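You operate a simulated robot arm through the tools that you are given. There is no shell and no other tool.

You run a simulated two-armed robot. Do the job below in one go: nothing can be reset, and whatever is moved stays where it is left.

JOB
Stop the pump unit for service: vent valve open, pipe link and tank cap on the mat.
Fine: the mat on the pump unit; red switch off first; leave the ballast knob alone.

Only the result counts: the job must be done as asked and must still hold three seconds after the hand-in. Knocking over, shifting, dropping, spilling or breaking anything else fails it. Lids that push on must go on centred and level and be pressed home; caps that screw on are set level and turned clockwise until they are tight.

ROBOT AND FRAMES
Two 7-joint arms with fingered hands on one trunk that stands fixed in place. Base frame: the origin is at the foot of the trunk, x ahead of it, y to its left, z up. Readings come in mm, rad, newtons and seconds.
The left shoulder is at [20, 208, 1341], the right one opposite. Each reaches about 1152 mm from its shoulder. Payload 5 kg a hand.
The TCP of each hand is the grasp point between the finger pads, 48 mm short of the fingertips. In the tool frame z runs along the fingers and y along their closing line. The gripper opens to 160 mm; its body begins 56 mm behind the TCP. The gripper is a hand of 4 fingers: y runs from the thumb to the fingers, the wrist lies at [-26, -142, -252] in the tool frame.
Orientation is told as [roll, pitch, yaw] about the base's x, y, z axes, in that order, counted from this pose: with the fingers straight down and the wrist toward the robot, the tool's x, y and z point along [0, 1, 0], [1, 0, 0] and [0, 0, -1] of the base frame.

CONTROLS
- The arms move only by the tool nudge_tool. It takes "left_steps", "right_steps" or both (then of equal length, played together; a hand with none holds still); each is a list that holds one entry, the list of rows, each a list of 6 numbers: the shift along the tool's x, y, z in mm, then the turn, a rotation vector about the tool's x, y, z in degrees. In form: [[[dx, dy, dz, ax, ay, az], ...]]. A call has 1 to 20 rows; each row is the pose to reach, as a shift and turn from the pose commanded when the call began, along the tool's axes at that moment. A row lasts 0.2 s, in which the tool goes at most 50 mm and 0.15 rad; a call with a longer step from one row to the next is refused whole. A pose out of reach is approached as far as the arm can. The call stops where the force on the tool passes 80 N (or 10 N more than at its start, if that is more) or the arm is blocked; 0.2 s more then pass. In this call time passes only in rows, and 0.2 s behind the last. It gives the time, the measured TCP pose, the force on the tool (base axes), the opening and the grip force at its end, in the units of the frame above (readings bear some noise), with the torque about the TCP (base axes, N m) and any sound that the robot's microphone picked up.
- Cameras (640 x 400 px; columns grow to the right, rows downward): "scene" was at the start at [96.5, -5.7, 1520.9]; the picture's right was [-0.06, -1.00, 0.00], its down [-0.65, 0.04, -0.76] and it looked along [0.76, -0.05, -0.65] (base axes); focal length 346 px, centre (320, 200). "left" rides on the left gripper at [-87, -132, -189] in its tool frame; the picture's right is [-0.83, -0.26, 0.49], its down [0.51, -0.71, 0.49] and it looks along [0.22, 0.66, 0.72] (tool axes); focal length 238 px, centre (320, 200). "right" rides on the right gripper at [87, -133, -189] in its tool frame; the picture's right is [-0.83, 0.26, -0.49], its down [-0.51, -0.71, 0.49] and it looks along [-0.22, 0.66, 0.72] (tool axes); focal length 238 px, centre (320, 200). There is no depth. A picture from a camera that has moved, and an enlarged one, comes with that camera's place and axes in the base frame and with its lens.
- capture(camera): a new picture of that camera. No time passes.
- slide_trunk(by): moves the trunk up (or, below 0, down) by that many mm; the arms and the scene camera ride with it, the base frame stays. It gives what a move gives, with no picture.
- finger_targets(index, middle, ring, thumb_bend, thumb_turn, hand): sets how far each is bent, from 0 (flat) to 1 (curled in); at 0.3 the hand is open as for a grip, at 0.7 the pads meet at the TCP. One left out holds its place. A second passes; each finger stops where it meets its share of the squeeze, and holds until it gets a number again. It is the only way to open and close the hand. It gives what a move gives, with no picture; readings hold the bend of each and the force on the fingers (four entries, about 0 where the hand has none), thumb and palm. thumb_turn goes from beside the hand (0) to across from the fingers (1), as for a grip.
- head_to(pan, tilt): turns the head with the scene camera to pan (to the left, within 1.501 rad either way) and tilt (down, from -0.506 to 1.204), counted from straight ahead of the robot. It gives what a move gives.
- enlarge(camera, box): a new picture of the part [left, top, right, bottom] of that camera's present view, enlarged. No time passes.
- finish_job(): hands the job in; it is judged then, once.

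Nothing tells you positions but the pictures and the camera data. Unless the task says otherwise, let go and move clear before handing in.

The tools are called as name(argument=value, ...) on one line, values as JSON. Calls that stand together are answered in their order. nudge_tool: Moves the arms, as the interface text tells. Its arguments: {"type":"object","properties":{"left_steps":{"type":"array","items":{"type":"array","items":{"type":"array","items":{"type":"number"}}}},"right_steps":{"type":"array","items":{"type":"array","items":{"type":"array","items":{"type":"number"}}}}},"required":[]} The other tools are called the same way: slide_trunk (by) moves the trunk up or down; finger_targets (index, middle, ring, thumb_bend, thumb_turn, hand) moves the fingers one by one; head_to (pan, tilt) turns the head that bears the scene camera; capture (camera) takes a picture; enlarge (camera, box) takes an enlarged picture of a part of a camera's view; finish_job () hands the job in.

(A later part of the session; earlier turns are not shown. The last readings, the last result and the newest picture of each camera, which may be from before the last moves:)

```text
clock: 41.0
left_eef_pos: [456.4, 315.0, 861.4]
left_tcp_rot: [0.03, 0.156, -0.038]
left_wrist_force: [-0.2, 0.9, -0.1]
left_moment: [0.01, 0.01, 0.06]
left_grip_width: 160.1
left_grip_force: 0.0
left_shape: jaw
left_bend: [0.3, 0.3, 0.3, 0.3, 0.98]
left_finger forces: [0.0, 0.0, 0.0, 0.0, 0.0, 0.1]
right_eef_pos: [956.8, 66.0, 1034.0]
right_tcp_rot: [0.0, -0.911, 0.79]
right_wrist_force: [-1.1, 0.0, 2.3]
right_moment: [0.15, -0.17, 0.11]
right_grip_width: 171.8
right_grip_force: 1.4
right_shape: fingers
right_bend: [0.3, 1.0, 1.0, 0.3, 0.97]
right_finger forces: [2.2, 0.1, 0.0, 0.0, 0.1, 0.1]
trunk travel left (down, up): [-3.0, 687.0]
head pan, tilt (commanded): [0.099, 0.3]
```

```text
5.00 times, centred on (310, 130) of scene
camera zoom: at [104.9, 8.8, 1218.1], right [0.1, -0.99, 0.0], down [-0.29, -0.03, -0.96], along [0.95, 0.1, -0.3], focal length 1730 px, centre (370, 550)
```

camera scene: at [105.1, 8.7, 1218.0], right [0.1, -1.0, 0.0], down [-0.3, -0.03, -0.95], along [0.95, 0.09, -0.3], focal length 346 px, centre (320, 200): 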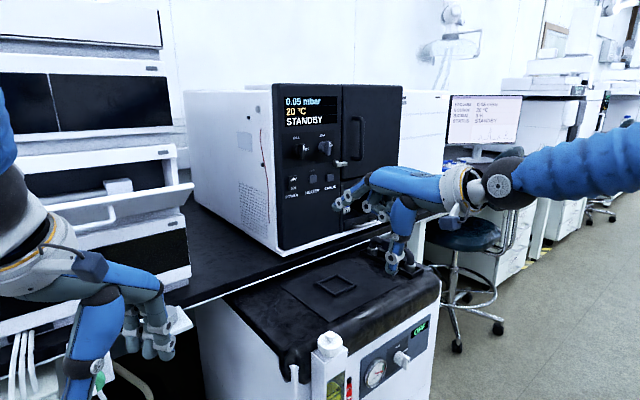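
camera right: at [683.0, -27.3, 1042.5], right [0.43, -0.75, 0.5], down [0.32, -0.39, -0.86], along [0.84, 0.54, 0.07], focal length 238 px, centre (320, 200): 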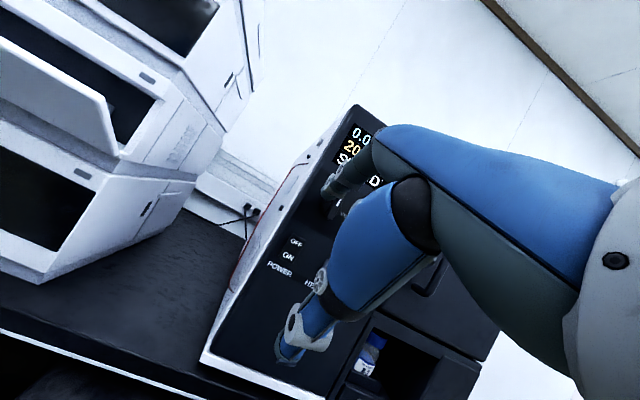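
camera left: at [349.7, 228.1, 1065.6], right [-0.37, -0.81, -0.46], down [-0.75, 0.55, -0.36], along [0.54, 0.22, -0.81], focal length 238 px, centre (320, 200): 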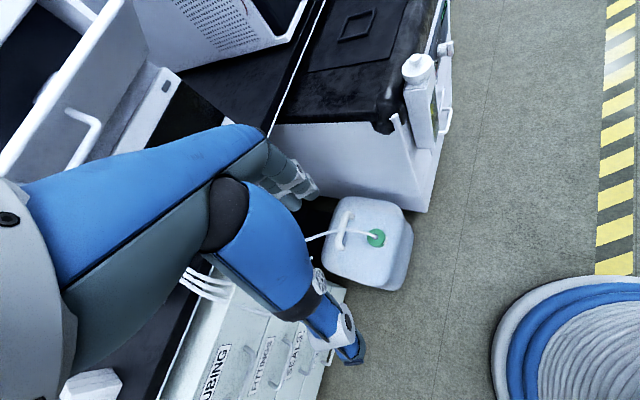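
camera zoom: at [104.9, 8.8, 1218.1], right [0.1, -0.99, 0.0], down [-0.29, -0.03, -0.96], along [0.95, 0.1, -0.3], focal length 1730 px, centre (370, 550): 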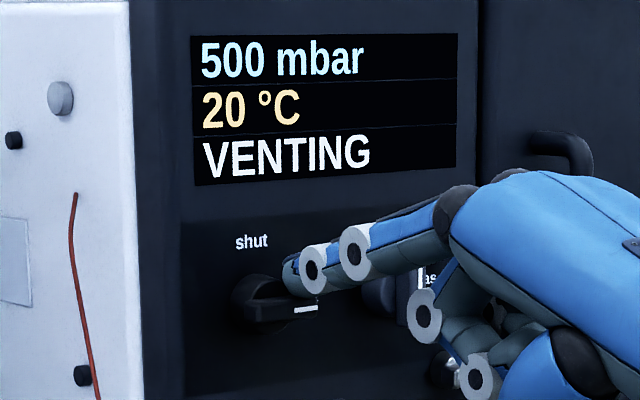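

Vent valve is open (500 mbar, VENTING). I lift the finger slightly off the wing and back straight out.

nudge_tool(right_steps=[[[1, 4, -3, 0, 0, 0], [1, -14.5, -26.6, 0, 0, 0], [1, -39, -58, 0, 0, 0], [1, -63.8, -89.7, 0, 0, 0], [1, -88, -121, 0, 0, 0]]])

capture(camera="scene")

enlarge(camera="scene", box=[270, 70, 370, 170])

```text
clock: 42.2
left_eef_pos: [455.3, 316.0, 863.1]
left_tcp_rot: [0.029, 0.157, -0.039]
left_wrist_force: [-0.7, 0.1, -0.6]
left_moment: [0.01, -0.05, 0.03]
left_grip_width: 160.0
left_grip_force: 0.0
left_shape: jaw
left_bend: [0.3, 0.3, 0.3, 0.3, 0.98]
left_finger forces: [0.0, 0.1, 0.0, 0.0, 0.0, 0.1]
right_eef_pos: [848.4, -38.1, 1038.0]
right_tcp_rot: [-0.002, -0.909, 0.788]
right_wrist_force: [-1.7, 0.7, 0.3]
right_moment: [-0.03, 0.0, -0.07]
right_grip_width: 170.0
right_grip_force: 0.1
right_shape: fingers
right_bend: [0.3, 1.0, 1.0, 0.3, 0.97]
right_finger forces: [0.1, 0.0, 0.0, 0.0, 0.0, 0.0]
trunk travel left (down, up): [-3.0, 687.0]
head pan, tilt (commanded): [0.099, 0.3]
```

```text
taken
camera scene: at [104.5, 8.3, 1218.1], right [0.1, -0.99, 0.0], down [-0.29, -0.03, -0.96], along [0.95, 0.1, -0.3], focal length 346 px, centre (320, 200)
```

scene: 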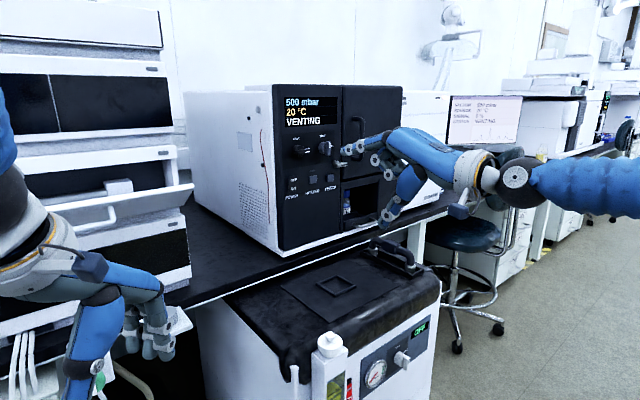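

```text
4.00 times, centred on (320, 120) of scene
camera zoom: at [104.5, 8.3, 1218.1], right [0.1, -0.99, 0.0], down [-0.29, -0.03, -0.96], along [0.95, 0.1, -0.3], focal length 1384 px, centre (320, 520)
```

zoom: 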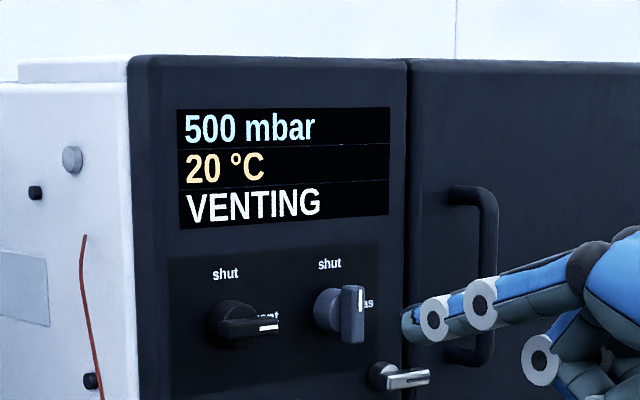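

The vent knob points to "vent" and the gas knob is untouched. Next is the pipe link: I open the hand and rotate it to the handshake posture, moving to a pre-grasp position above and in front of the link.

finger_targets(hand="right", index=0.4, middle=0.4, ring=0.3, thumb_bend=0.4)

nudge_tool(right_steps=[[[-22, -10, 10, -0.8, -1.1, 7.4], [-43, -22, 24, -1.6, -2.2, 14.8], [-65, -35, 38, -2.4, -3.3, 22.2], [-87, -49, 52, -3.2, -4.4, 29.6], [-108, -63, 67, -4, -5.5, 37], [-130, -78, 82, -4.8, -6.6, 44.5], [-152, -93, 97, -5.6, -7.7, 51.9], [-173, -108, 112, -6.4, -8.8, 59.3], [-195, -123, 127, -7.2, -9.9, 66.7], [-216.5, -137.8, 142, -8.05, -11, 74.1]]])

capture(camera="scene")

capture(camera="right")

```text
clock: 43.2
left_eef_pos: [454.5, 315.8, 862.6]
left_tcp_rot: [0.03, 0.157, -0.037]
left_wrist_force: [1.0, 0.3, 0.3]
left_moment: [0.0, -0.04, 0.0]
left_grip_width: 160.0
left_grip_force: 0.0
left_shape: jaw
left_bend: [0.3, 0.3, 0.3, 0.3, 0.98]
left_finger forces: [0.0, 0.1, 0.0, 0.0, 0.0, 0.0]
right_eef_pos: [849.8, -37.4, 1038.2]
right_tcp_rot: [0.0, -0.908, 0.788]
right_wrist_force: [-0.2, 0.3, -0.5]
right_moment: [0.02, -0.03, 0.02]
right_grip_width: 131.8
right_grip_force: 0.0
right_shape: fingers
right_bend: [0.4, 0.4, 0.3, 0.4, 0.97]
right_finger forces: [0.1, 0.0, 0.0, 0.1, 0.0, 0.0]
trunk travel left (down, up): [-3.0, 687.0]
head pan, tilt (commanded): [0.099, 0.3]
```

```text
clock: 45.4
left_eef_pos: [454.4, 315.4, 861.7]
left_tcp_rot: [0.03, 0.157, -0.038]
left_wrist_force: [-0.3, 0.8, -1.0]
left_moment: [0.0, 0.06, 0.0]
left_grip_width: 160.1
left_grip_force: 0.1
left_shape: jaw
left_bend: [0.3, 0.3, 0.3, 0.3, 0.98]
left_finger forces: [0.1, 0.0, 0.1, 0.0, 0.0, 0.1]
right_eef_pos: [1021.9, -171.0, 841.0]
right_tcp_rot: [0.875, -0.347, -0.785]
right_wrist_force: [0.7, 0.1, 1.2]
right_moment: [-0.01, 0.03, 0.02]
right_grip_width: 131.8
right_grip_force: 0.1
right_shape: fingers
right_bend: [0.4, 0.4, 0.3, 0.4, 0.97]
right_finger forces: [0.0, 0.0, 0.0, 0.1, 0.0, 0.1]
trunk travel left (down, up): [-3.0, 687.0]
head pan, tilt (commanded): [0.099, 0.3]
```

```text
taken
camera scene: at [105.6, 8.8, 1217.9], right [0.1, -0.99, 0.0], down [-0.3, -0.03, -0.95], along [0.95, 0.1, -0.3], focal length 346 px, centre (320, 200)
```

scene: 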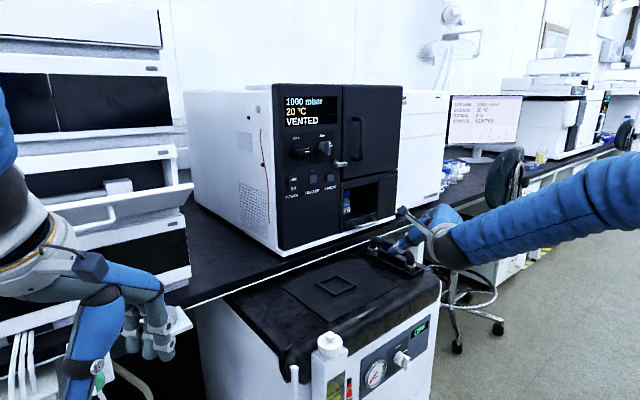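

```text
taken
camera right: at [824.8, -101.4, 972.4], right [-0.39, -0.89, -0.22], down [-0.27, 0.34, -0.9], along [0.88, -0.29, -0.37], focal length 238 px, centre (320, 200)
```

right: 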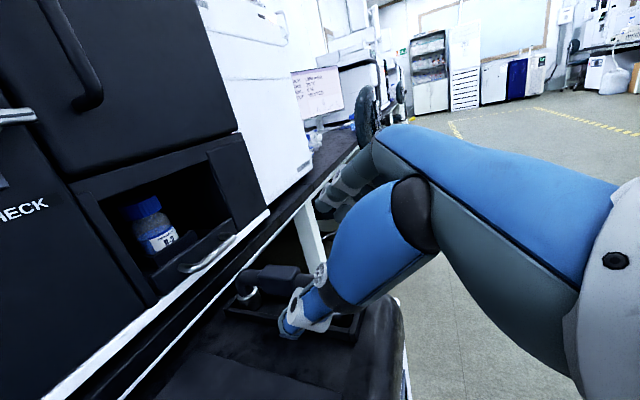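

The oven now says VENTED at 1000 mbar, and the hand is at its pre-grasp pose. I zoom in on the link for its exact position.

enlarge(camera="right", box=[210, 240, 390, 360])

enlarge(camera="scene", box=[350, 190, 470, 290])

enlarge(camera="left", box=[280, 0, 480, 120])

```text
3.33 times, centred on (300, 300) of right
camera zoom: at [824.8, -101.4, 972.4], right [-0.39, -0.89, -0.22], down [-0.27, 0.34, -0.9], along [0.88, -0.29, -0.37], focal length 794 px, centre (387, -133)
```

zoom: 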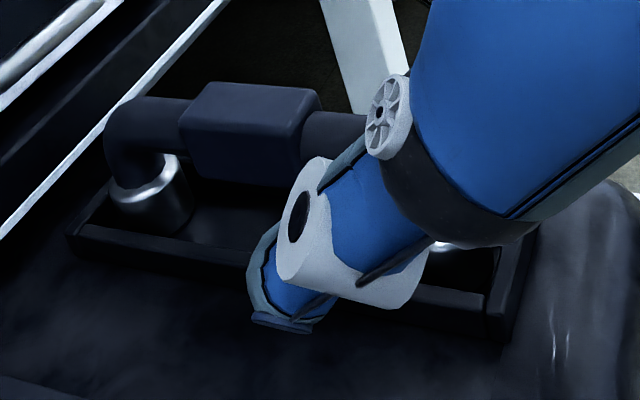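

```text
4.00 times, centred on (410, 240) of scene
camera zoom: at [105.6, 8.8, 1217.9], right [0.1, -0.99, 0.0], down [-0.3, -0.03, -0.95], along [0.95, 0.1, -0.3], focal length 1384 px, centre (-40, 40)
```

zoom: 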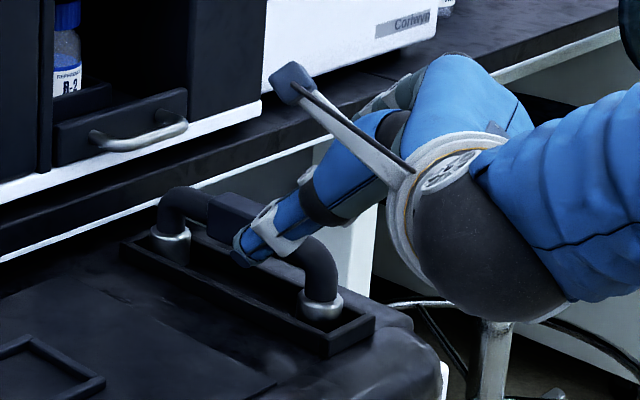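

```text
3.20 times, centred on (380, 60) of left
camera zoom: at [350.2, 227.7, 1065.6], right [-0.37, -0.81, -0.46], down [-0.75, 0.55, -0.36], along [0.54, 0.22, -0.81], focal length 763 px, centre (128, 648)
```

zoom: 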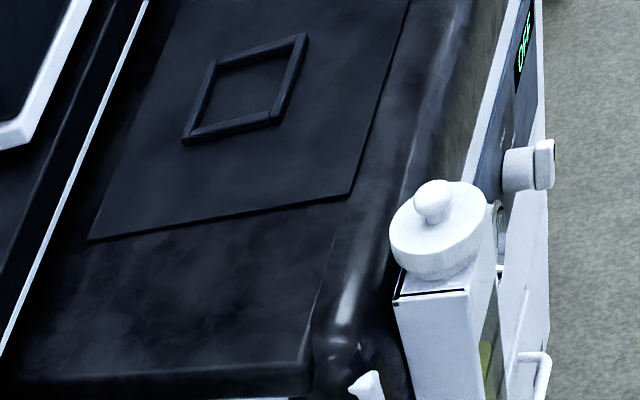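

Block centre is about [1120,-113,756]. I advance along the finger direction so that index/middle and thumb straddle the block.

nudge_tool(right_steps=[[[0.6, -0.6, 29.3, 0, 0, 0], [1.2, -1.2, 58.6, 0, 0, 0], [1.8, -1.8, 88, 0, 0, 0], [2.4, -2.4, 117.3, 0, 0, 0]]])

enlarge(camera="right", box=[230, 160, 410, 360])

enlarge(camera="scene", box=[350, 190, 470, 290])

```text
clock: 46.4
left_eef_pos: [455.3, 315.7, 861.2]
left_tcp_rot: [0.03, 0.157, -0.037]
left_wrist_force: [0.6, 0.7, -0.1]
left_moment: [0.01, 0.08, -0.03]
left_grip_width: 160.1
left_grip_force: 0.1
left_shape: jaw
left_bend: [0.3, 0.3, 0.3, 0.3, 0.98]
left_finger forces: [0.1, 0.0, 0.0, 0.0, 0.1, 0.0]
right_eef_pos: [1103.8, -122.7, 771.9]
right_tcp_rot: [0.872, -0.347, -0.783]
right_wrist_force: [1.2, -0.5, 0.2]
right_moment: [0.0, 0.0, 0.02]
right_grip_width: 131.6
right_grip_force: 0.1
right_shape: fingers
right_bend: [0.4, 0.4, 0.3, 0.4, 0.97]
right_finger forces: [0.0, 0.0, 0.1, 0.1, 0.0, 0.0]
trunk travel left (down, up): [-3.0, 687.0]
head pan, tilt (commanded): [0.099, 0.3]
```

```text
2.00 times, centred on (320, 260) of right
camera zoom: at [905.9, -51.7, 903.2], right [-0.39, -0.89, -0.22], down [-0.27, 0.34, -0.9], along [0.88, -0.29, -0.37], focal length 477 px, centre (320, 80)
```

zoom: 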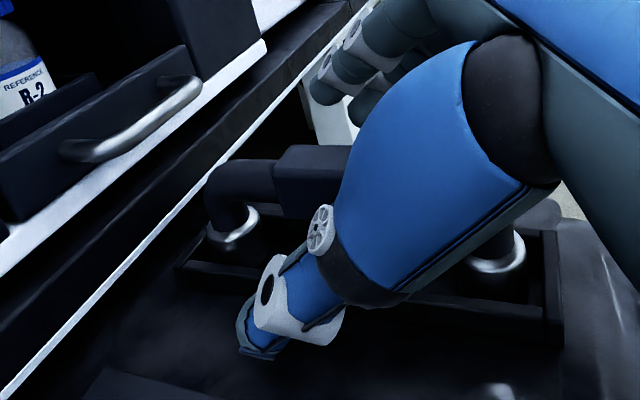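

```text
4.00 times, centred on (410, 240) of scene
camera zoom: at [105.8, 9.0, 1217.9], right [0.1, -1.0, 0.0], down [-0.3, -0.03, -0.95], along [0.95, 0.09, -0.3], focal length 1384 px, centre (-40, 40)
```

zoom: 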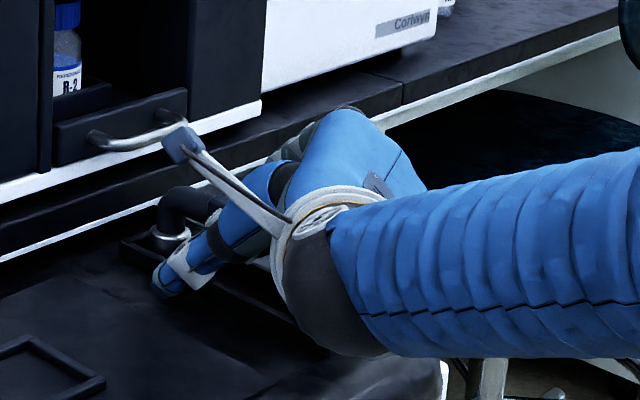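

Geometry matches: the block sits centred between the pads, about 25 mm past the TCP. I close index, middle and thumb on it.

finger_targets(hand="right", index=0.8, middle=0.8, thumb_bend=0.8)

enlarge(camera="right", box=[230, 160, 410, 360])

enlarge(camera="scene", box=[350, 190, 470, 290])

```text
clock: 47.4
left_eef_pos: [454.4, 316.7, 861.7]
left_tcp_rot: [0.029, 0.158, -0.037]
left_wrist_force: [-0.1, -0.3, 0.0]
left_moment: [0.0, -0.02, 0.01]
left_grip_width: 160.1
left_grip_force: 0.1
left_shape: jaw
left_bend: [0.3, 0.3, 0.3, 0.3, 0.98]
left_finger forces: [0.0, 0.0, 0.0, 0.0, 0.0, 0.0]
right_eef_pos: [1102.9, -121.6, 773.5]
right_tcp_rot: [0.874, -0.346, -0.782]
right_wrist_force: [-1.2, 1.3, -2.7]
right_moment: [0.1, 0.16, 0.26]
right_grip_width: 37.0
right_grip_force: 24.2
right_shape: fingers
right_bend: [0.62, 0.68, 0.3, 0.65, 0.96]
right_finger forces: [13.5, 9.4, 0.0, 0.1, 25.6, 0.1]
trunk travel left (down, up): [-3.0, 687.0]
head pan, tilt (commanded): [0.099, 0.3]
```

```text
2.00 times, centred on (320, 260) of right
camera zoom: at [905.5, -51.6, 903.9], right [-0.39, -0.89, -0.22], down [-0.27, 0.34, -0.9], along [0.88, -0.29, -0.37], focal length 477 px, centre (320, 80)
```

zoom: 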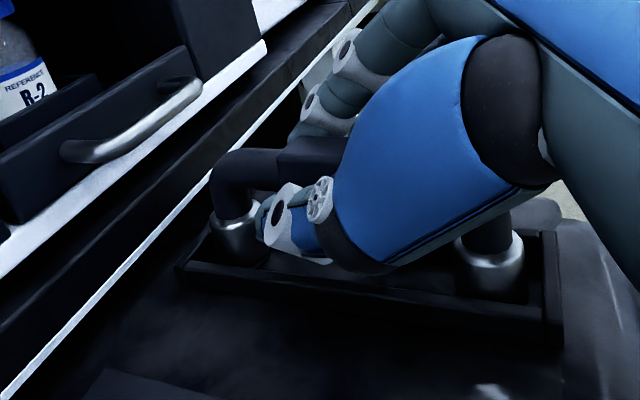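

```text
4.00 times, centred on (410, 240) of scene
camera zoom: at [105.4, 8.9, 1218.0], right [0.1, -0.99, 0.0], down [-0.29, -0.03, -0.96], along [0.95, 0.1, -0.3], focal length 1384 px, centre (-40, 40)
```

zoom: 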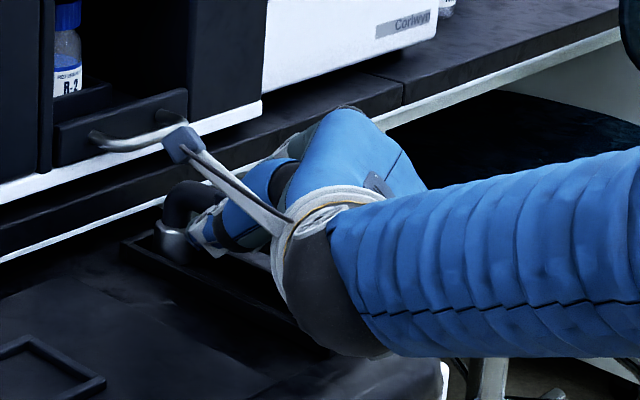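

The grip is firm (37 mm width, ~25 N). I lift the link straight up slowly.

nudge_tool(right_steps=[[[3.6, 1.7, -3, 0, 0, 0], [7.2, 3.4, -6, 0, 0, 0], [10.8, 5.1, -9.1, 0, 0, 0], [14.4, 6.8, -12.1, 0, 0, 0]]])

enlarge(camera="right", box=[230, 160, 410, 360])

```text
clock: 48.4
left_eef_pos: [455.1, 315.7, 861.8]
left_tcp_rot: [0.031, 0.159, -0.038]
left_wrist_force: [0.5, 1.2, -0.3]
left_moment: [-0.01, -0.03, 0.02]
left_grip_width: 159.8
left_grip_force: 0.2
left_shape: jaw
left_bend: [0.3, 0.3, 0.3, 0.3, 0.98]
left_finger forces: [0.0, 0.0, 0.0, 0.1, 0.0, 0.0]
right_eef_pos: [1103.7, -123.5, 793.1]
right_tcp_rot: [0.873, -0.349, -0.785]
right_wrist_force: [-0.1, 0.5, -3.5]
right_moment: [-0.03, 0.05, -0.03]
right_grip_width: 37.1
right_grip_force: 22.8
right_shape: fingers
right_bend: [0.62, 0.68, 0.3, 0.65, 0.96]
right_finger forces: [13.5, 8.6, 0.1, 0.1, 22.8, 0.0]
trunk travel left (down, up): [-3.0, 687.0]
head pan, tilt (commanded): [0.099, 0.3]
```

```text
2.00 times, centred on (320, 260) of right
camera zoom: at [906.7, -53.2, 922.9], right [-0.39, -0.89, -0.22], down [-0.27, 0.34, -0.9], along [0.88, -0.29, -0.37], focal length 477 px, centre (320, 80)
```

zoom: 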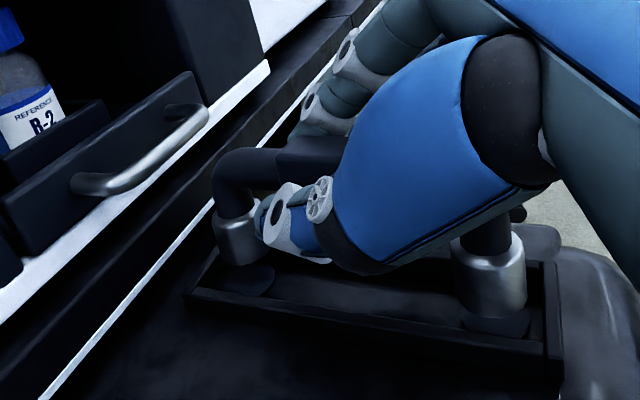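

The link is free (its silver feet came along, ~3.5 N). I lift it a further 30 mm and carry it left over the right-hand part of the mat.

nudge_tool(right_steps=[[[7.2, 3.4, -6, 0, 0, 0], [14.4, 6.8, -12.1, 0, 0, 0], [21.6, 10.3, -18.1, 0, 0, 0], [28.3, -13.6, -23.7, 0, 0, 0], [34.9, -37.5, -29.3, 0, 0, 0], [41.6, -61.4, -34.9, 0, 0, 0], [48.2, -85.2, -40.4, 0, 0, 0], [54.9, -109.1, -46, 0, 0, 0]]])

enlarge(camera="right", box=[200, 160, 440, 380])

head_to(pan=0.0, tilt=0.5)

enlarge(camera="scene", box=[240, 100, 440, 260])

enlarge(camera="left", box=[280, 0, 480, 120])

```text
clock: 50.2
left_eef_pos: [454.4, 317.0, 862.3]
left_tcp_rot: [0.03, 0.159, -0.039]
left_wrist_force: [0.3, 0.6, 0.5]
left_moment: [-0.05, 0.02, 0.02]
left_grip_width: 160.2
left_grip_force: 0.0
left_shape: jaw
left_bend: [0.3, 0.3, 0.3, 0.3, 0.98]
left_finger forces: [0.0, 0.0, 0.0, 0.0, 0.1, 0.0]
right_eef_pos: [1014.6, -33.4, 823.1]
right_tcp_rot: [0.873, -0.35, -0.784]
right_wrist_force: [0.1, -1.4, -0.9]
right_moment: [-0.02, 0.09, 0.06]
right_grip_width: 37.0
right_grip_force: 22.3
right_shape: fingers
right_bend: [0.62, 0.68, 0.3, 0.65, 0.96]
right_finger forces: [13.5, 8.6, 0.1, 0.0, 22.6, 0.0]
trunk travel left (down, up): [-3.0, 687.0]
head pan, tilt (commanded): [0.099, 0.3]
```

```text
1.82 times, centred on (320, 270) of right
camera zoom: at [817.2, 36.4, 953.1], right [-0.39, -0.89, -0.22], down [-0.27, 0.34, -0.9], along [0.88, -0.29, -0.37], focal length 433 px, centre (320, 73)
```

zoom: 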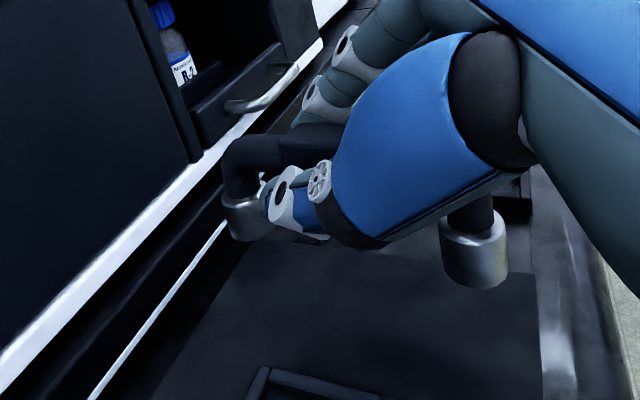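

```text
clock: 51.0
left_eef_pos: [454.6, 315.9, 862.5]
left_tcp_rot: [0.03, 0.158, -0.039]
left_wrist_force: [0.5, -0.4, -0.1]
left_moment: [-0.02, 0.0, 0.0]
left_grip_width: 160.1
left_grip_force: 0.1
left_shape: jaw
left_bend: [0.3, 0.3, 0.3, 0.3, 0.98]
left_finger forces: [0.0, 0.0, 0.1, 0.1, 0.0, 0.0]
right_eef_pos: [1015.7, -34.4, 822.2]
right_tcp_rot: [0.874, -0.349, -0.781]
right_wrist_force: [-1.6, -0.3, -1.8]
right_moment: [-0.03, 0.01, -0.04]
right_grip_width: 37.0
right_grip_force: 22.3
right_shape: fingers
right_bend: [0.62, 0.68, 0.3, 0.65, 0.96]
right_finger forces: [13.4, 8.6, 0.1, 0.0, 22.5, 0.0]
trunk travel left (down, up): [-3.0, 687.0]
head pan, tilt (commanded): [0.0, 0.499]
```

```text
2.50 times, centred on (340, 180) of scene
camera zoom: at [103.4, -0.4, 1199.7], right [0.0, -1.0, 0.0], down [-0.48, 0.0, -0.88], along [0.88, 0.0, -0.48], focal length 865 px, centre (270, 250)
```

zoom: 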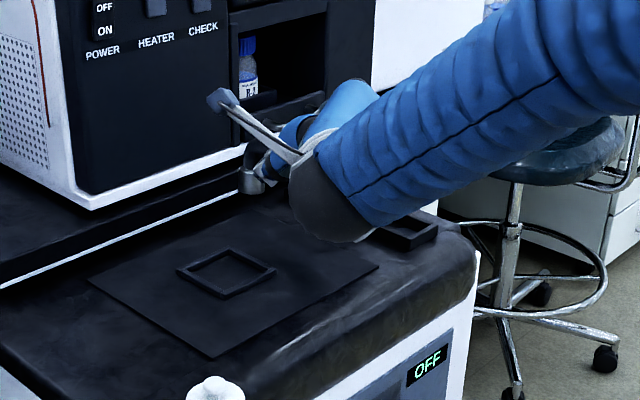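

```text
3.20 times, centred on (380, 60) of left
camera zoom: at [349.8, 227.8, 1065.7], right [-0.37, -0.81, -0.46], down [-0.75, 0.55, -0.36], along [0.54, 0.22, -0.81], focal length 763 px, centre (128, 648)
```

zoom: 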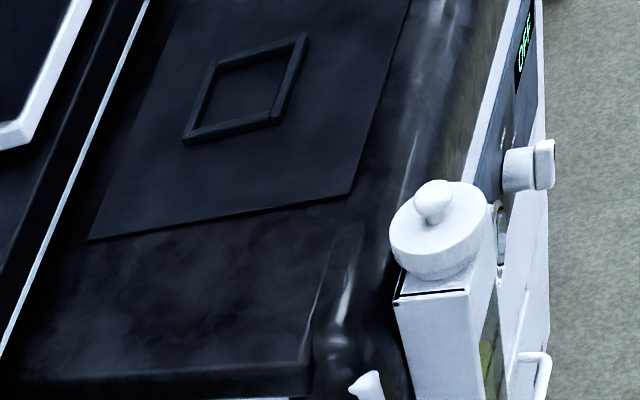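

The link hangs over the mat with its feet at u≈748±20 (mat edge ≈785). I shift it 10 mm left and lower most of the way.

nudge_tool(right_steps=[[[2.6, -9.4, -2.2, 0, 0, 0], [-4.6, -12.8, 3.8, 0, 0, 0], [-11.8, -16.2, 9.9, 0, 0, 0], [-19, -19.7, 15.9, 0, 0, 0], [-24.8, -22.4, 20.8, 0, 0, 0]]])

enlarge(camera="right", box=[200, 160, 440, 380])

enlarge(camera="scene", box=[240, 100, 440, 260])

```text
clock: 52.1
left_eef_pos: [455.7, 315.3, 861.7]
left_tcp_rot: [0.029, 0.158, -0.038]
left_wrist_force: [1.3, 0.4, -1.3]
left_moment: [-0.03, 0.04, 0.01]
left_grip_width: 159.9
left_grip_force: 0.0
left_shape: jaw
left_bend: [0.3, 0.3, 0.3, 0.3, 0.98]
left_finger forces: [0.0, 0.0, 0.0, 0.0, 0.1, 0.1]
right_eef_pos: [1007.9, -26.0, 783.3]
right_tcp_rot: [0.874, -0.346, -0.785]
right_wrist_force: [0.9, 0.3, -1.5]
right_moment: [-0.01, 0.06, 0.04]
right_grip_width: 37.3
right_grip_force: 22.3
right_shape: fingers
right_bend: [0.62, 0.68, 0.3, 0.65, 0.96]
right_finger forces: [13.2, 8.7, 0.0, 0.0, 22.6, 0.0]
trunk travel left (down, up): [-3.0, 687.0]
head pan, tilt (commanded): [0.0, 0.499]
```

```text
1.82 times, centred on (320, 270) of right
camera zoom: at [810.3, 44.0, 913.9], right [-0.39, -0.89, -0.22], down [-0.27, 0.34, -0.9], along [0.88, -0.29, -0.37], focal length 433 px, centre (320, 73)
```

zoom: 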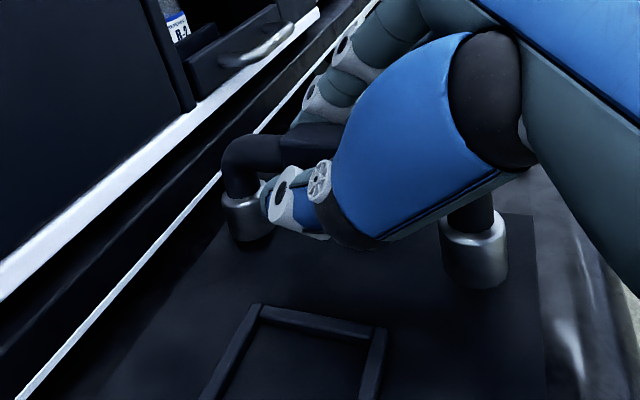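

```text
2.50 times, centred on (340, 180) of scene
camera zoom: at [103.7, -0.5, 1199.6], right [0.0, -1.0, 0.0], down [-0.48, 0.0, -0.88], along [0.88, 0.0, -0.48], focal length 865 px, centre (270, 250)
```

zoom: 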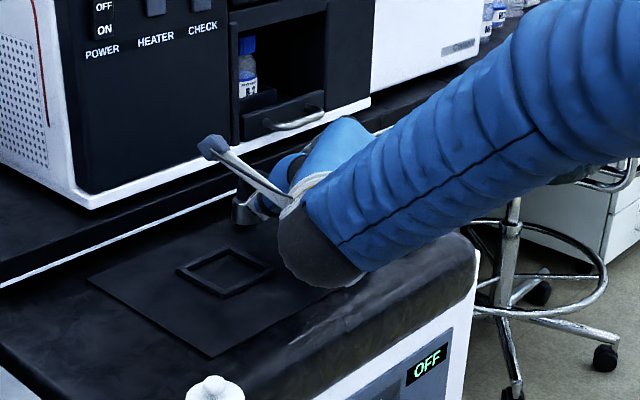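

nudge_tool(right_steps=[[[-1.8, -0.9, 1.5, 0, 0, 0], [-3.6, -1.7, 3, 0, 0, 0], [-5.4, -2.6, 4.5, 0, 0, 0], [-7.2, -3.4, 6, 0, 0, 0]]])

enlarge(camera="right", box=[200, 160, 440, 380])

```text
clock: 53.1
left_eef_pos: [455.3, 315.6, 861.7]
left_tcp_rot: [0.03, 0.157, -0.039]
left_wrist_force: [0.3, 0.5, -0.2]
left_moment: [-0.02, -0.04, -0.02]
left_grip_width: 160.0
left_grip_force: 0.1
left_shape: jaw
left_bend: [0.3, 0.3, 0.3, 0.3, 0.98]
left_finger forces: [0.0, 0.0, 0.0, 0.0, 0.1, 0.0]
right_eef_pos: [1006.6, -27.4, 774.4]
right_tcp_rot: [0.875, -0.351, -0.783]
right_wrist_force: [-0.6, -0.9, -1.8]
right_moment: [0.04, -0.04, 0.01]
right_grip_width: 37.0
right_grip_force: 22.8
right_shape: fingers
right_bend: [0.62, 0.68, 0.3, 0.65, 0.96]
right_finger forces: [13.3, 8.8, 0.1, 0.1, 22.8, 0.0]
trunk travel left (down, up): [-3.0, 687.0]
head pan, tilt (commanded): [0.0, 0.499]
```

```text
1.82 times, centred on (320, 270) of right
camera zoom: at [809.3, 43.5, 904.8], right [-0.39, -0.89, -0.22], down [-0.27, 0.34, -0.9], along [0.88, -0.29, -0.37], focal length 433 px, centre (320, 73)
```

zoom: 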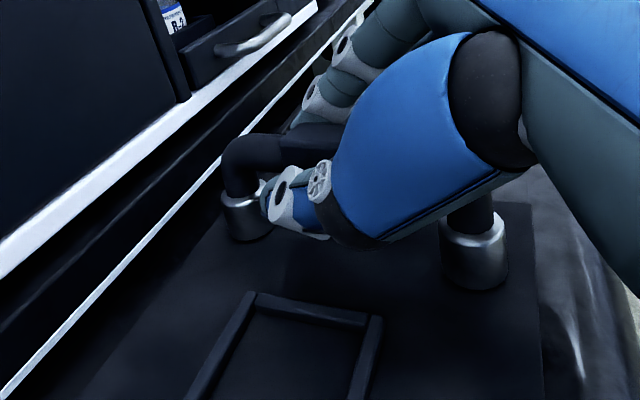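

No contact yet; I lower further in 2 mm steps.

nudge_tool(right_steps=[[[-1.4, -0.7, 1.2, 0, 0, 0], [-2.9, -1.4, 2.4, 0, 0, 0], [-4.3, -2.1, 3.6, 0, 0, 0]]])

enlarge(camera="right", box=[270, 240, 430, 340])

```text
clock: 54.0
left_eef_pos: [454.9, 316.5, 862.2]
left_tcp_rot: [0.029, 0.158, -0.038]
left_wrist_force: [-0.6, -0.5, 0.5]
left_moment: [0.0, -0.05, -0.01]
left_grip_width: 159.9
left_grip_force: 0.0
left_shape: jaw
left_bend: [0.3, 0.3, 0.3, 0.3, 0.98]
left_finger forces: [0.1, 0.1, 0.0, 0.1, 0.0, 0.1]
right_eef_pos: [1008.0, -26.1, 766.8]
right_tcp_rot: [0.873, -0.35, -0.783]
right_wrist_force: [-0.1, -0.3, -0.1]
right_moment: [0.07, -0.08, 0.03]
right_grip_width: 35.0
right_grip_force: 21.3
right_shape: fingers
right_bend: [0.61, 0.71, 0.3, 0.67, 0.96]
right_finger forces: [13.7, 7.2, 0.0, 0.0, 21.9, 0.0]
trunk travel left (down, up): [-3.0, 687.0]
head pan, tilt (commanded): [0.0, 0.499]
```

```text
4.00 times, centred on (350, 290) of right
camera zoom: at [809.2, 44.0, 898.4], right [-0.39, -0.89, -0.22], down [-0.27, 0.34, -0.9], along [0.88, -0.29, -0.37], focal length 953 px, centre (200, -160)
```

zoom: 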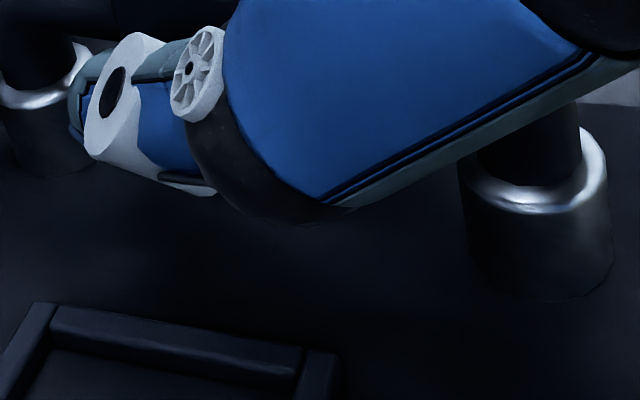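

The link has touched down on the mat (grip shifted slightly, weight gone). I release it gently.

finger_targets(hand="right", index=0.5, middle=0.5, thumb_bend=0.52)

enlarge(camera="right", box=[200, 160, 440, 380])

enlarge(camera="scene", box=[240, 100, 440, 260])

```text
clock: 55.0
left_eef_pos: [455.1, 315.1, 861.6]
left_tcp_rot: [0.029, 0.156, -0.037]
left_wrist_force: [-1.1, 0.1, 0.2]
left_moment: [-0.01, -0.01, -0.01]
left_grip_width: 160.0
left_grip_force: 0.1
left_shape: jaw
left_bend: [0.3, 0.3, 0.3, 0.3, 0.98]
left_finger forces: [0.0, 0.1, 0.0, 0.0, 0.0, 0.1]
right_eef_pos: [1006.2, -27.2, 767.8]
right_tcp_rot: [0.873, -0.349, -0.782]
right_wrist_force: [0.3, -0.2, 0.4]
right_moment: [-0.03, 0.01, -0.03]
right_grip_width: 86.8
right_grip_force: 0.0
right_shape: fingers
right_bend: [0.5, 0.5, 0.3, 0.52, 0.97]
right_finger forces: [0.0, 0.0, 0.0, 0.0, 0.0, 0.0]
trunk travel left (down, up): [-3.0, 687.0]
head pan, tilt (commanded): [0.0, 0.499]
```

```text
1.82 times, centred on (320, 270) of right
camera zoom: at [809.4, 43.7, 898.6], right [-0.39, -0.89, -0.22], down [-0.27, 0.34, -0.9], along [0.88, -0.29, -0.37], focal length 433 px, centre (320, 73)
```

zoom: 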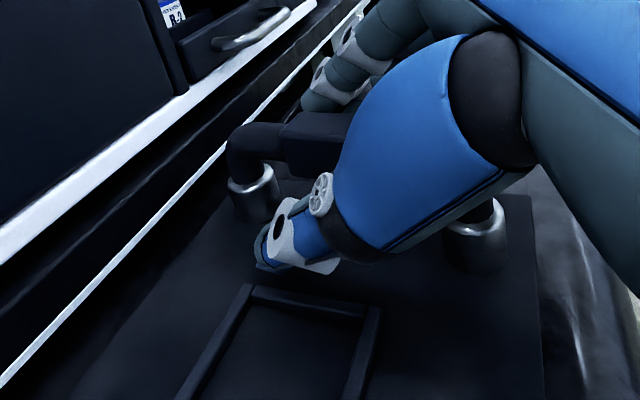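

```text
2.50 times, centred on (340, 180) of scene
camera zoom: at [103.2, -0.4, 1199.6], right [0.0, -1.0, 0.0], down [-0.48, 0.0, -0.88], along [0.88, 0.0, -0.48], focal length 865 px, centre (270, 250)
```

zoom: 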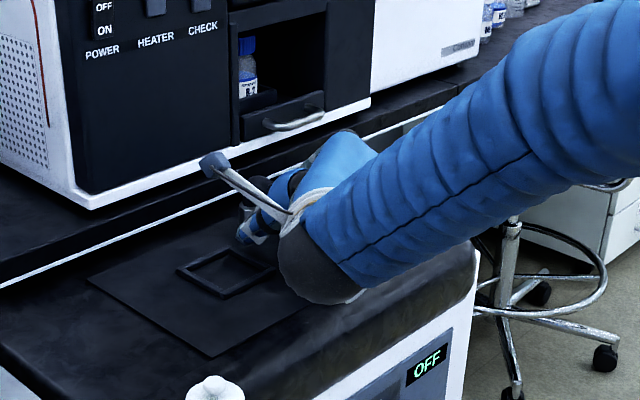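

The link stands upright on the mat. I withdraw the hand backward-upward along its fingers.

nudge_tool(right_steps=[[[0, 0, -25, 0, 0, 0], [0, 0, -60, 0, 0, 0], [0, 0, -100, 0, 0, 0], [0, 0, -140, 0, 0, 0], [0, 0, -175, 0, 0, 0]]])

capture(camera="right")

capture(camera="scene")

```text
clock: 56.1
left_eef_pos: [454.7, 316.4, 863.0]
left_tcp_rot: [0.029, 0.156, -0.039]
left_wrist_force: [-0.1, 0.5, 0.8]
left_moment: [0.03, -0.05, 0.03]
left_grip_width: 159.9
left_grip_force: 0.0
left_shape: jaw
left_bend: [0.3, 0.3, 0.3, 0.3, 0.98]
left_finger forces: [0.0, 0.0, 0.0, 0.0, 0.0, 0.0]
right_eef_pos: [882.2, -94.5, 876.5]
right_tcp_rot: [0.874, -0.348, -0.784]
right_wrist_force: [-0.6, 0.2, -0.6]
right_moment: [0.0, -0.02, -0.03]
right_grip_width: 86.9
right_grip_force: 0.0
right_shape: fingers
right_bend: [0.5, 0.5, 0.3, 0.52, 0.97]
right_finger forces: [0.0, 0.0, 0.0, 0.0, 0.0, 0.0]
trunk travel left (down, up): [-3.0, 687.0]
head pan, tilt (commanded): [0.0, 0.499]
```

```text
taken
camera right: at [686.4, -24.4, 1006.6], right [-0.39, -0.89, -0.22], down [-0.27, 0.34, -0.9], along [0.88, -0.29, -0.37], focal length 238 px, centre (320, 200)
```

right: 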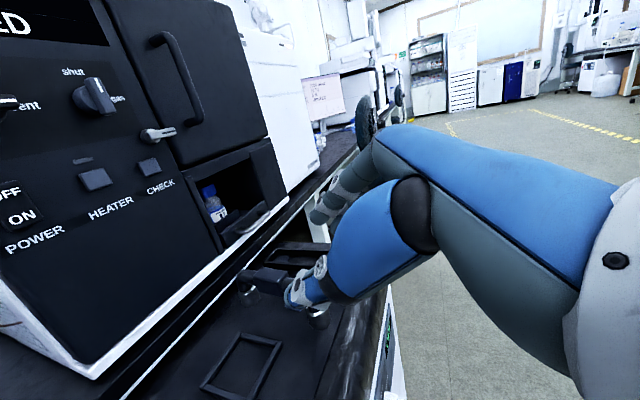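

```text
taken
camera scene: at [102.5, -0.6, 1199.7], right [0.0, -1.0, 0.0], down [-0.48, 0.0, -0.88], along [0.88, 0.0, -0.48], focal length 346 px, centre (320, 200)
```

scene: 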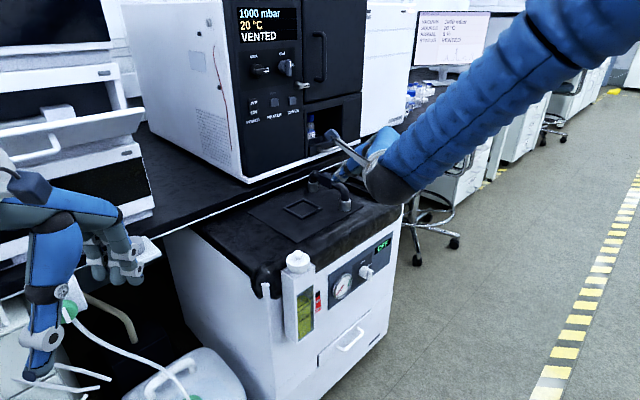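

The link is standing on the mat clear of the hand. Now the tank cap: I zoom in for its exact position and size.

enlarge(camera="scene", box=[260, 235, 340, 295])

enlarge(camera="left", box=[380, 30, 460, 100])

enlarge(camera="scene", box=[240, 150, 400, 270])

```text
6.67 times, centred on (300, 265) of scene
camera zoom: at [102.5, -0.6, 1199.7], right [0.0, -1.0, 0.0], down [-0.48, 0.0, -0.88], along [0.88, 0.0, -0.48], focal length 2307 px, centre (453, -233)
```

zoom: 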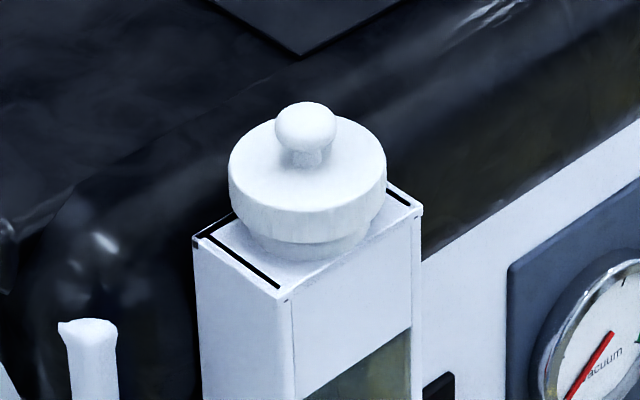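

```text
5.71 times, centred on (420, 65) of left
camera zoom: at [348.9, 227.8, 1066.2], right [-0.37, -0.81, -0.47], down [-0.75, 0.55, -0.36], along [0.55, 0.22, -0.81], focal length 1362 px, centre (-251, 971)
```

zoom: 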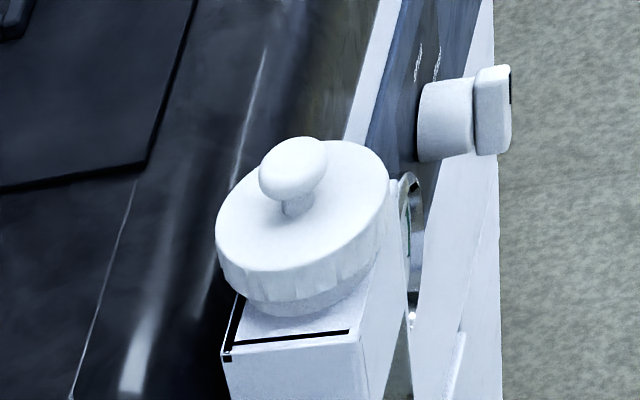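

```text
3.33 times, centred on (320, 210) of scene
camera zoom: at [102.5, -0.6, 1199.7], right [0.0, -1.0, 0.0], down [-0.48, 0.0, -0.88], along [0.88, 0.0, -0.48], focal length 1154 px, centre (320, 167)
```

zoom: 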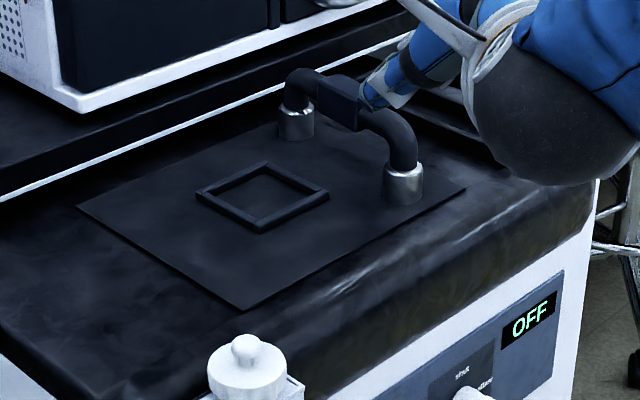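

Cap disc centre is about [704,47,722] with ~52 mm diameter; the tank top is ~15–20 mm lower. I curl the ring finger away and bring the hand, fingers down, above the cap with thumb left and fingers right.

finger_targets(hand="right", index=0.45, middle=0.45, ring=1.0, thumb_bend=0.45)

nudge_tool(right_steps=[[[6, -31, -9, 2.67, -7.07, 1.24], [12, -61, -18, 5.34, -14.14, 2.49], [17, -92, -27, 8.01, -21.2, 3.73], [23, -123, -36, 10.7, -28.3, 4.97], [29, -153, -45, 13.4, -35.4, 6.2], [35, -184, -54, 16, -42.4, 7.5], [40.4, -214.5, -62.7, 18.7, -49.5, 8.7]]])

capture(camera="right")

capture(camera="scene")

capture(camera="left")

```text
clock: 57.1
left_eef_pos: [455.6, 316.1, 863.4]
left_tcp_rot: [0.03, 0.158, -0.039]
left_wrist_force: [0.5, 0.7, -0.4]
left_moment: [0.02, -0.02, 0.0]
left_grip_width: 159.8
left_grip_force: 0.1
left_shape: jaw
left_bend: [0.3, 0.3, 0.3, 0.3, 0.98]
left_finger forces: [0.0, 0.1, 0.1, 0.0, 0.0, 0.0]
right_eef_pos: [885.5, -95.1, 874.9]
right_tcp_rot: [0.875, -0.349, -0.785]
right_wrist_force: [-0.5, -0.2, 0.7]
right_moment: [-0.01, -0.02, -0.02]
right_grip_width: 111.0
right_grip_force: 0.1
right_shape: fingers
right_bend: [0.45, 0.45, 1.0, 0.45, 0.97]
right_finger forces: [0.0, 0.0, 0.0, 0.0, 0.0, 0.1]
trunk travel left (down, up): [-3.0, 687.0]
head pan, tilt (commanded): [0.0, 0.499]
```

```text
clock: 58.8
left_eef_pos: [455.6, 315.6, 862.4]
left_tcp_rot: [0.029, 0.158, -0.037]
left_wrist_force: [-0.4, 1.0, -0.6]
left_moment: [-0.02, 0.03, -0.03]
left_grip_width: 160.0
left_grip_force: 0.1
left_shape: jaw
left_bend: [0.3, 0.3, 0.3, 0.3, 0.98]
left_finger forces: [0.0, 0.1, 0.1, 0.0, 0.0, 0.0]
right_eef_pos: [708.3, 48.9, 867.1]
right_tcp_rot: [-0.004, 0.001, -0.78]
right_wrist_force: [0.7, -0.3, -0.4]
right_moment: [0.0, 0.06, 0.0]
right_grip_width: 111.2
right_grip_force: 0.0
right_shape: fingers
right_bend: [0.45, 0.45, 1.0, 0.45, 0.97]
right_finger forces: [0.0, 0.0, 0.1, 0.0, 0.0, 0.1]
trunk travel left (down, up): [-3.0, 687.0]
head pan, tilt (commanded): [0.0, 0.499]
```

```text
taken
camera right: at [675.5, 204.7, 1056.5], right [-0.4, -0.77, 0.49], down [-0.86, 0.14, -0.49], along [0.31, -0.62, -0.72], focal length 238 px, centre (320, 200)
```

right: 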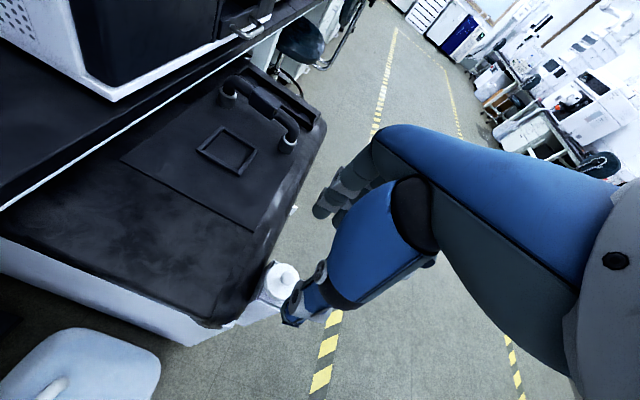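

```text
taken
camera scene: at [103.3, 0.1, 1199.6], right [0.0, -1.0, 0.0], down [-0.48, 0.0, -0.88], along [0.88, 0.0, -0.48], focal length 346 px, centre (320, 200)
```

scene: 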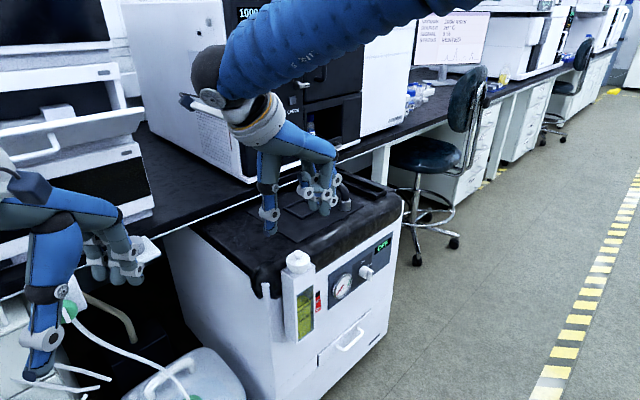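

```text
taken
camera left: at [349.8, 228.2, 1065.6], right [-0.37, -0.81, -0.46], down [-0.75, 0.55, -0.36], along [0.54, 0.22, -0.81], focal length 238 px, centre (320, 200)
```

left: 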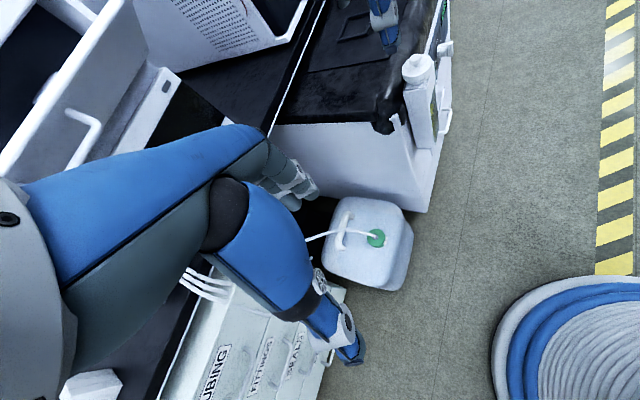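

The hand is directly above the cap at [708,49,867]. I check the alignment in the wrist camera.

enlarge(camera="right", box=[240, 240, 340, 330])

enlarge(camera="scene", box=[240, 150, 360, 300])

```text
4.44 times, centred on (290, 285) of right
camera zoom: at [675.5, 204.7, 1056.5], right [-0.4, -0.77, 0.49], down [-0.86, 0.14, -0.49], along [0.31, -0.62, -0.72], focal length 1059 px, centre (453, -178)
```

zoom: 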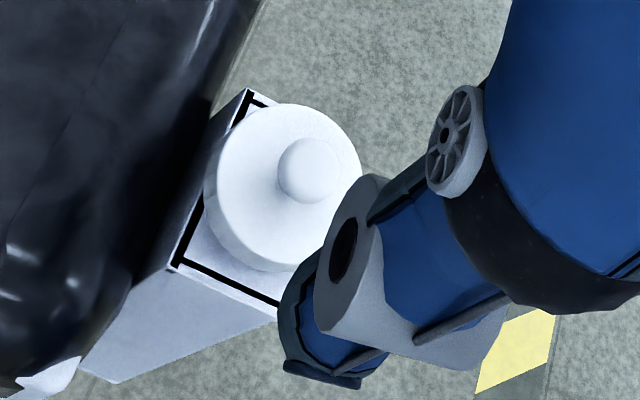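

```text
2.67 times, centred on (300, 225) of scene
camera zoom: at [103.3, 0.1, 1199.6], right [0.0, -1.0, 0.0], down [-0.48, 0.0, -0.88], along [0.88, 0.0, -0.48], focal length 923 px, centre (373, 133)
```

zoom: 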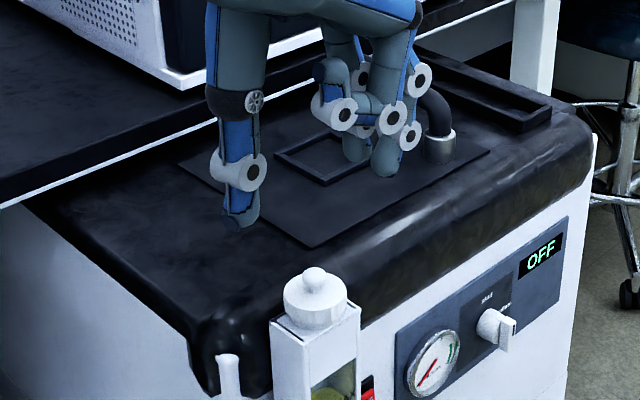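

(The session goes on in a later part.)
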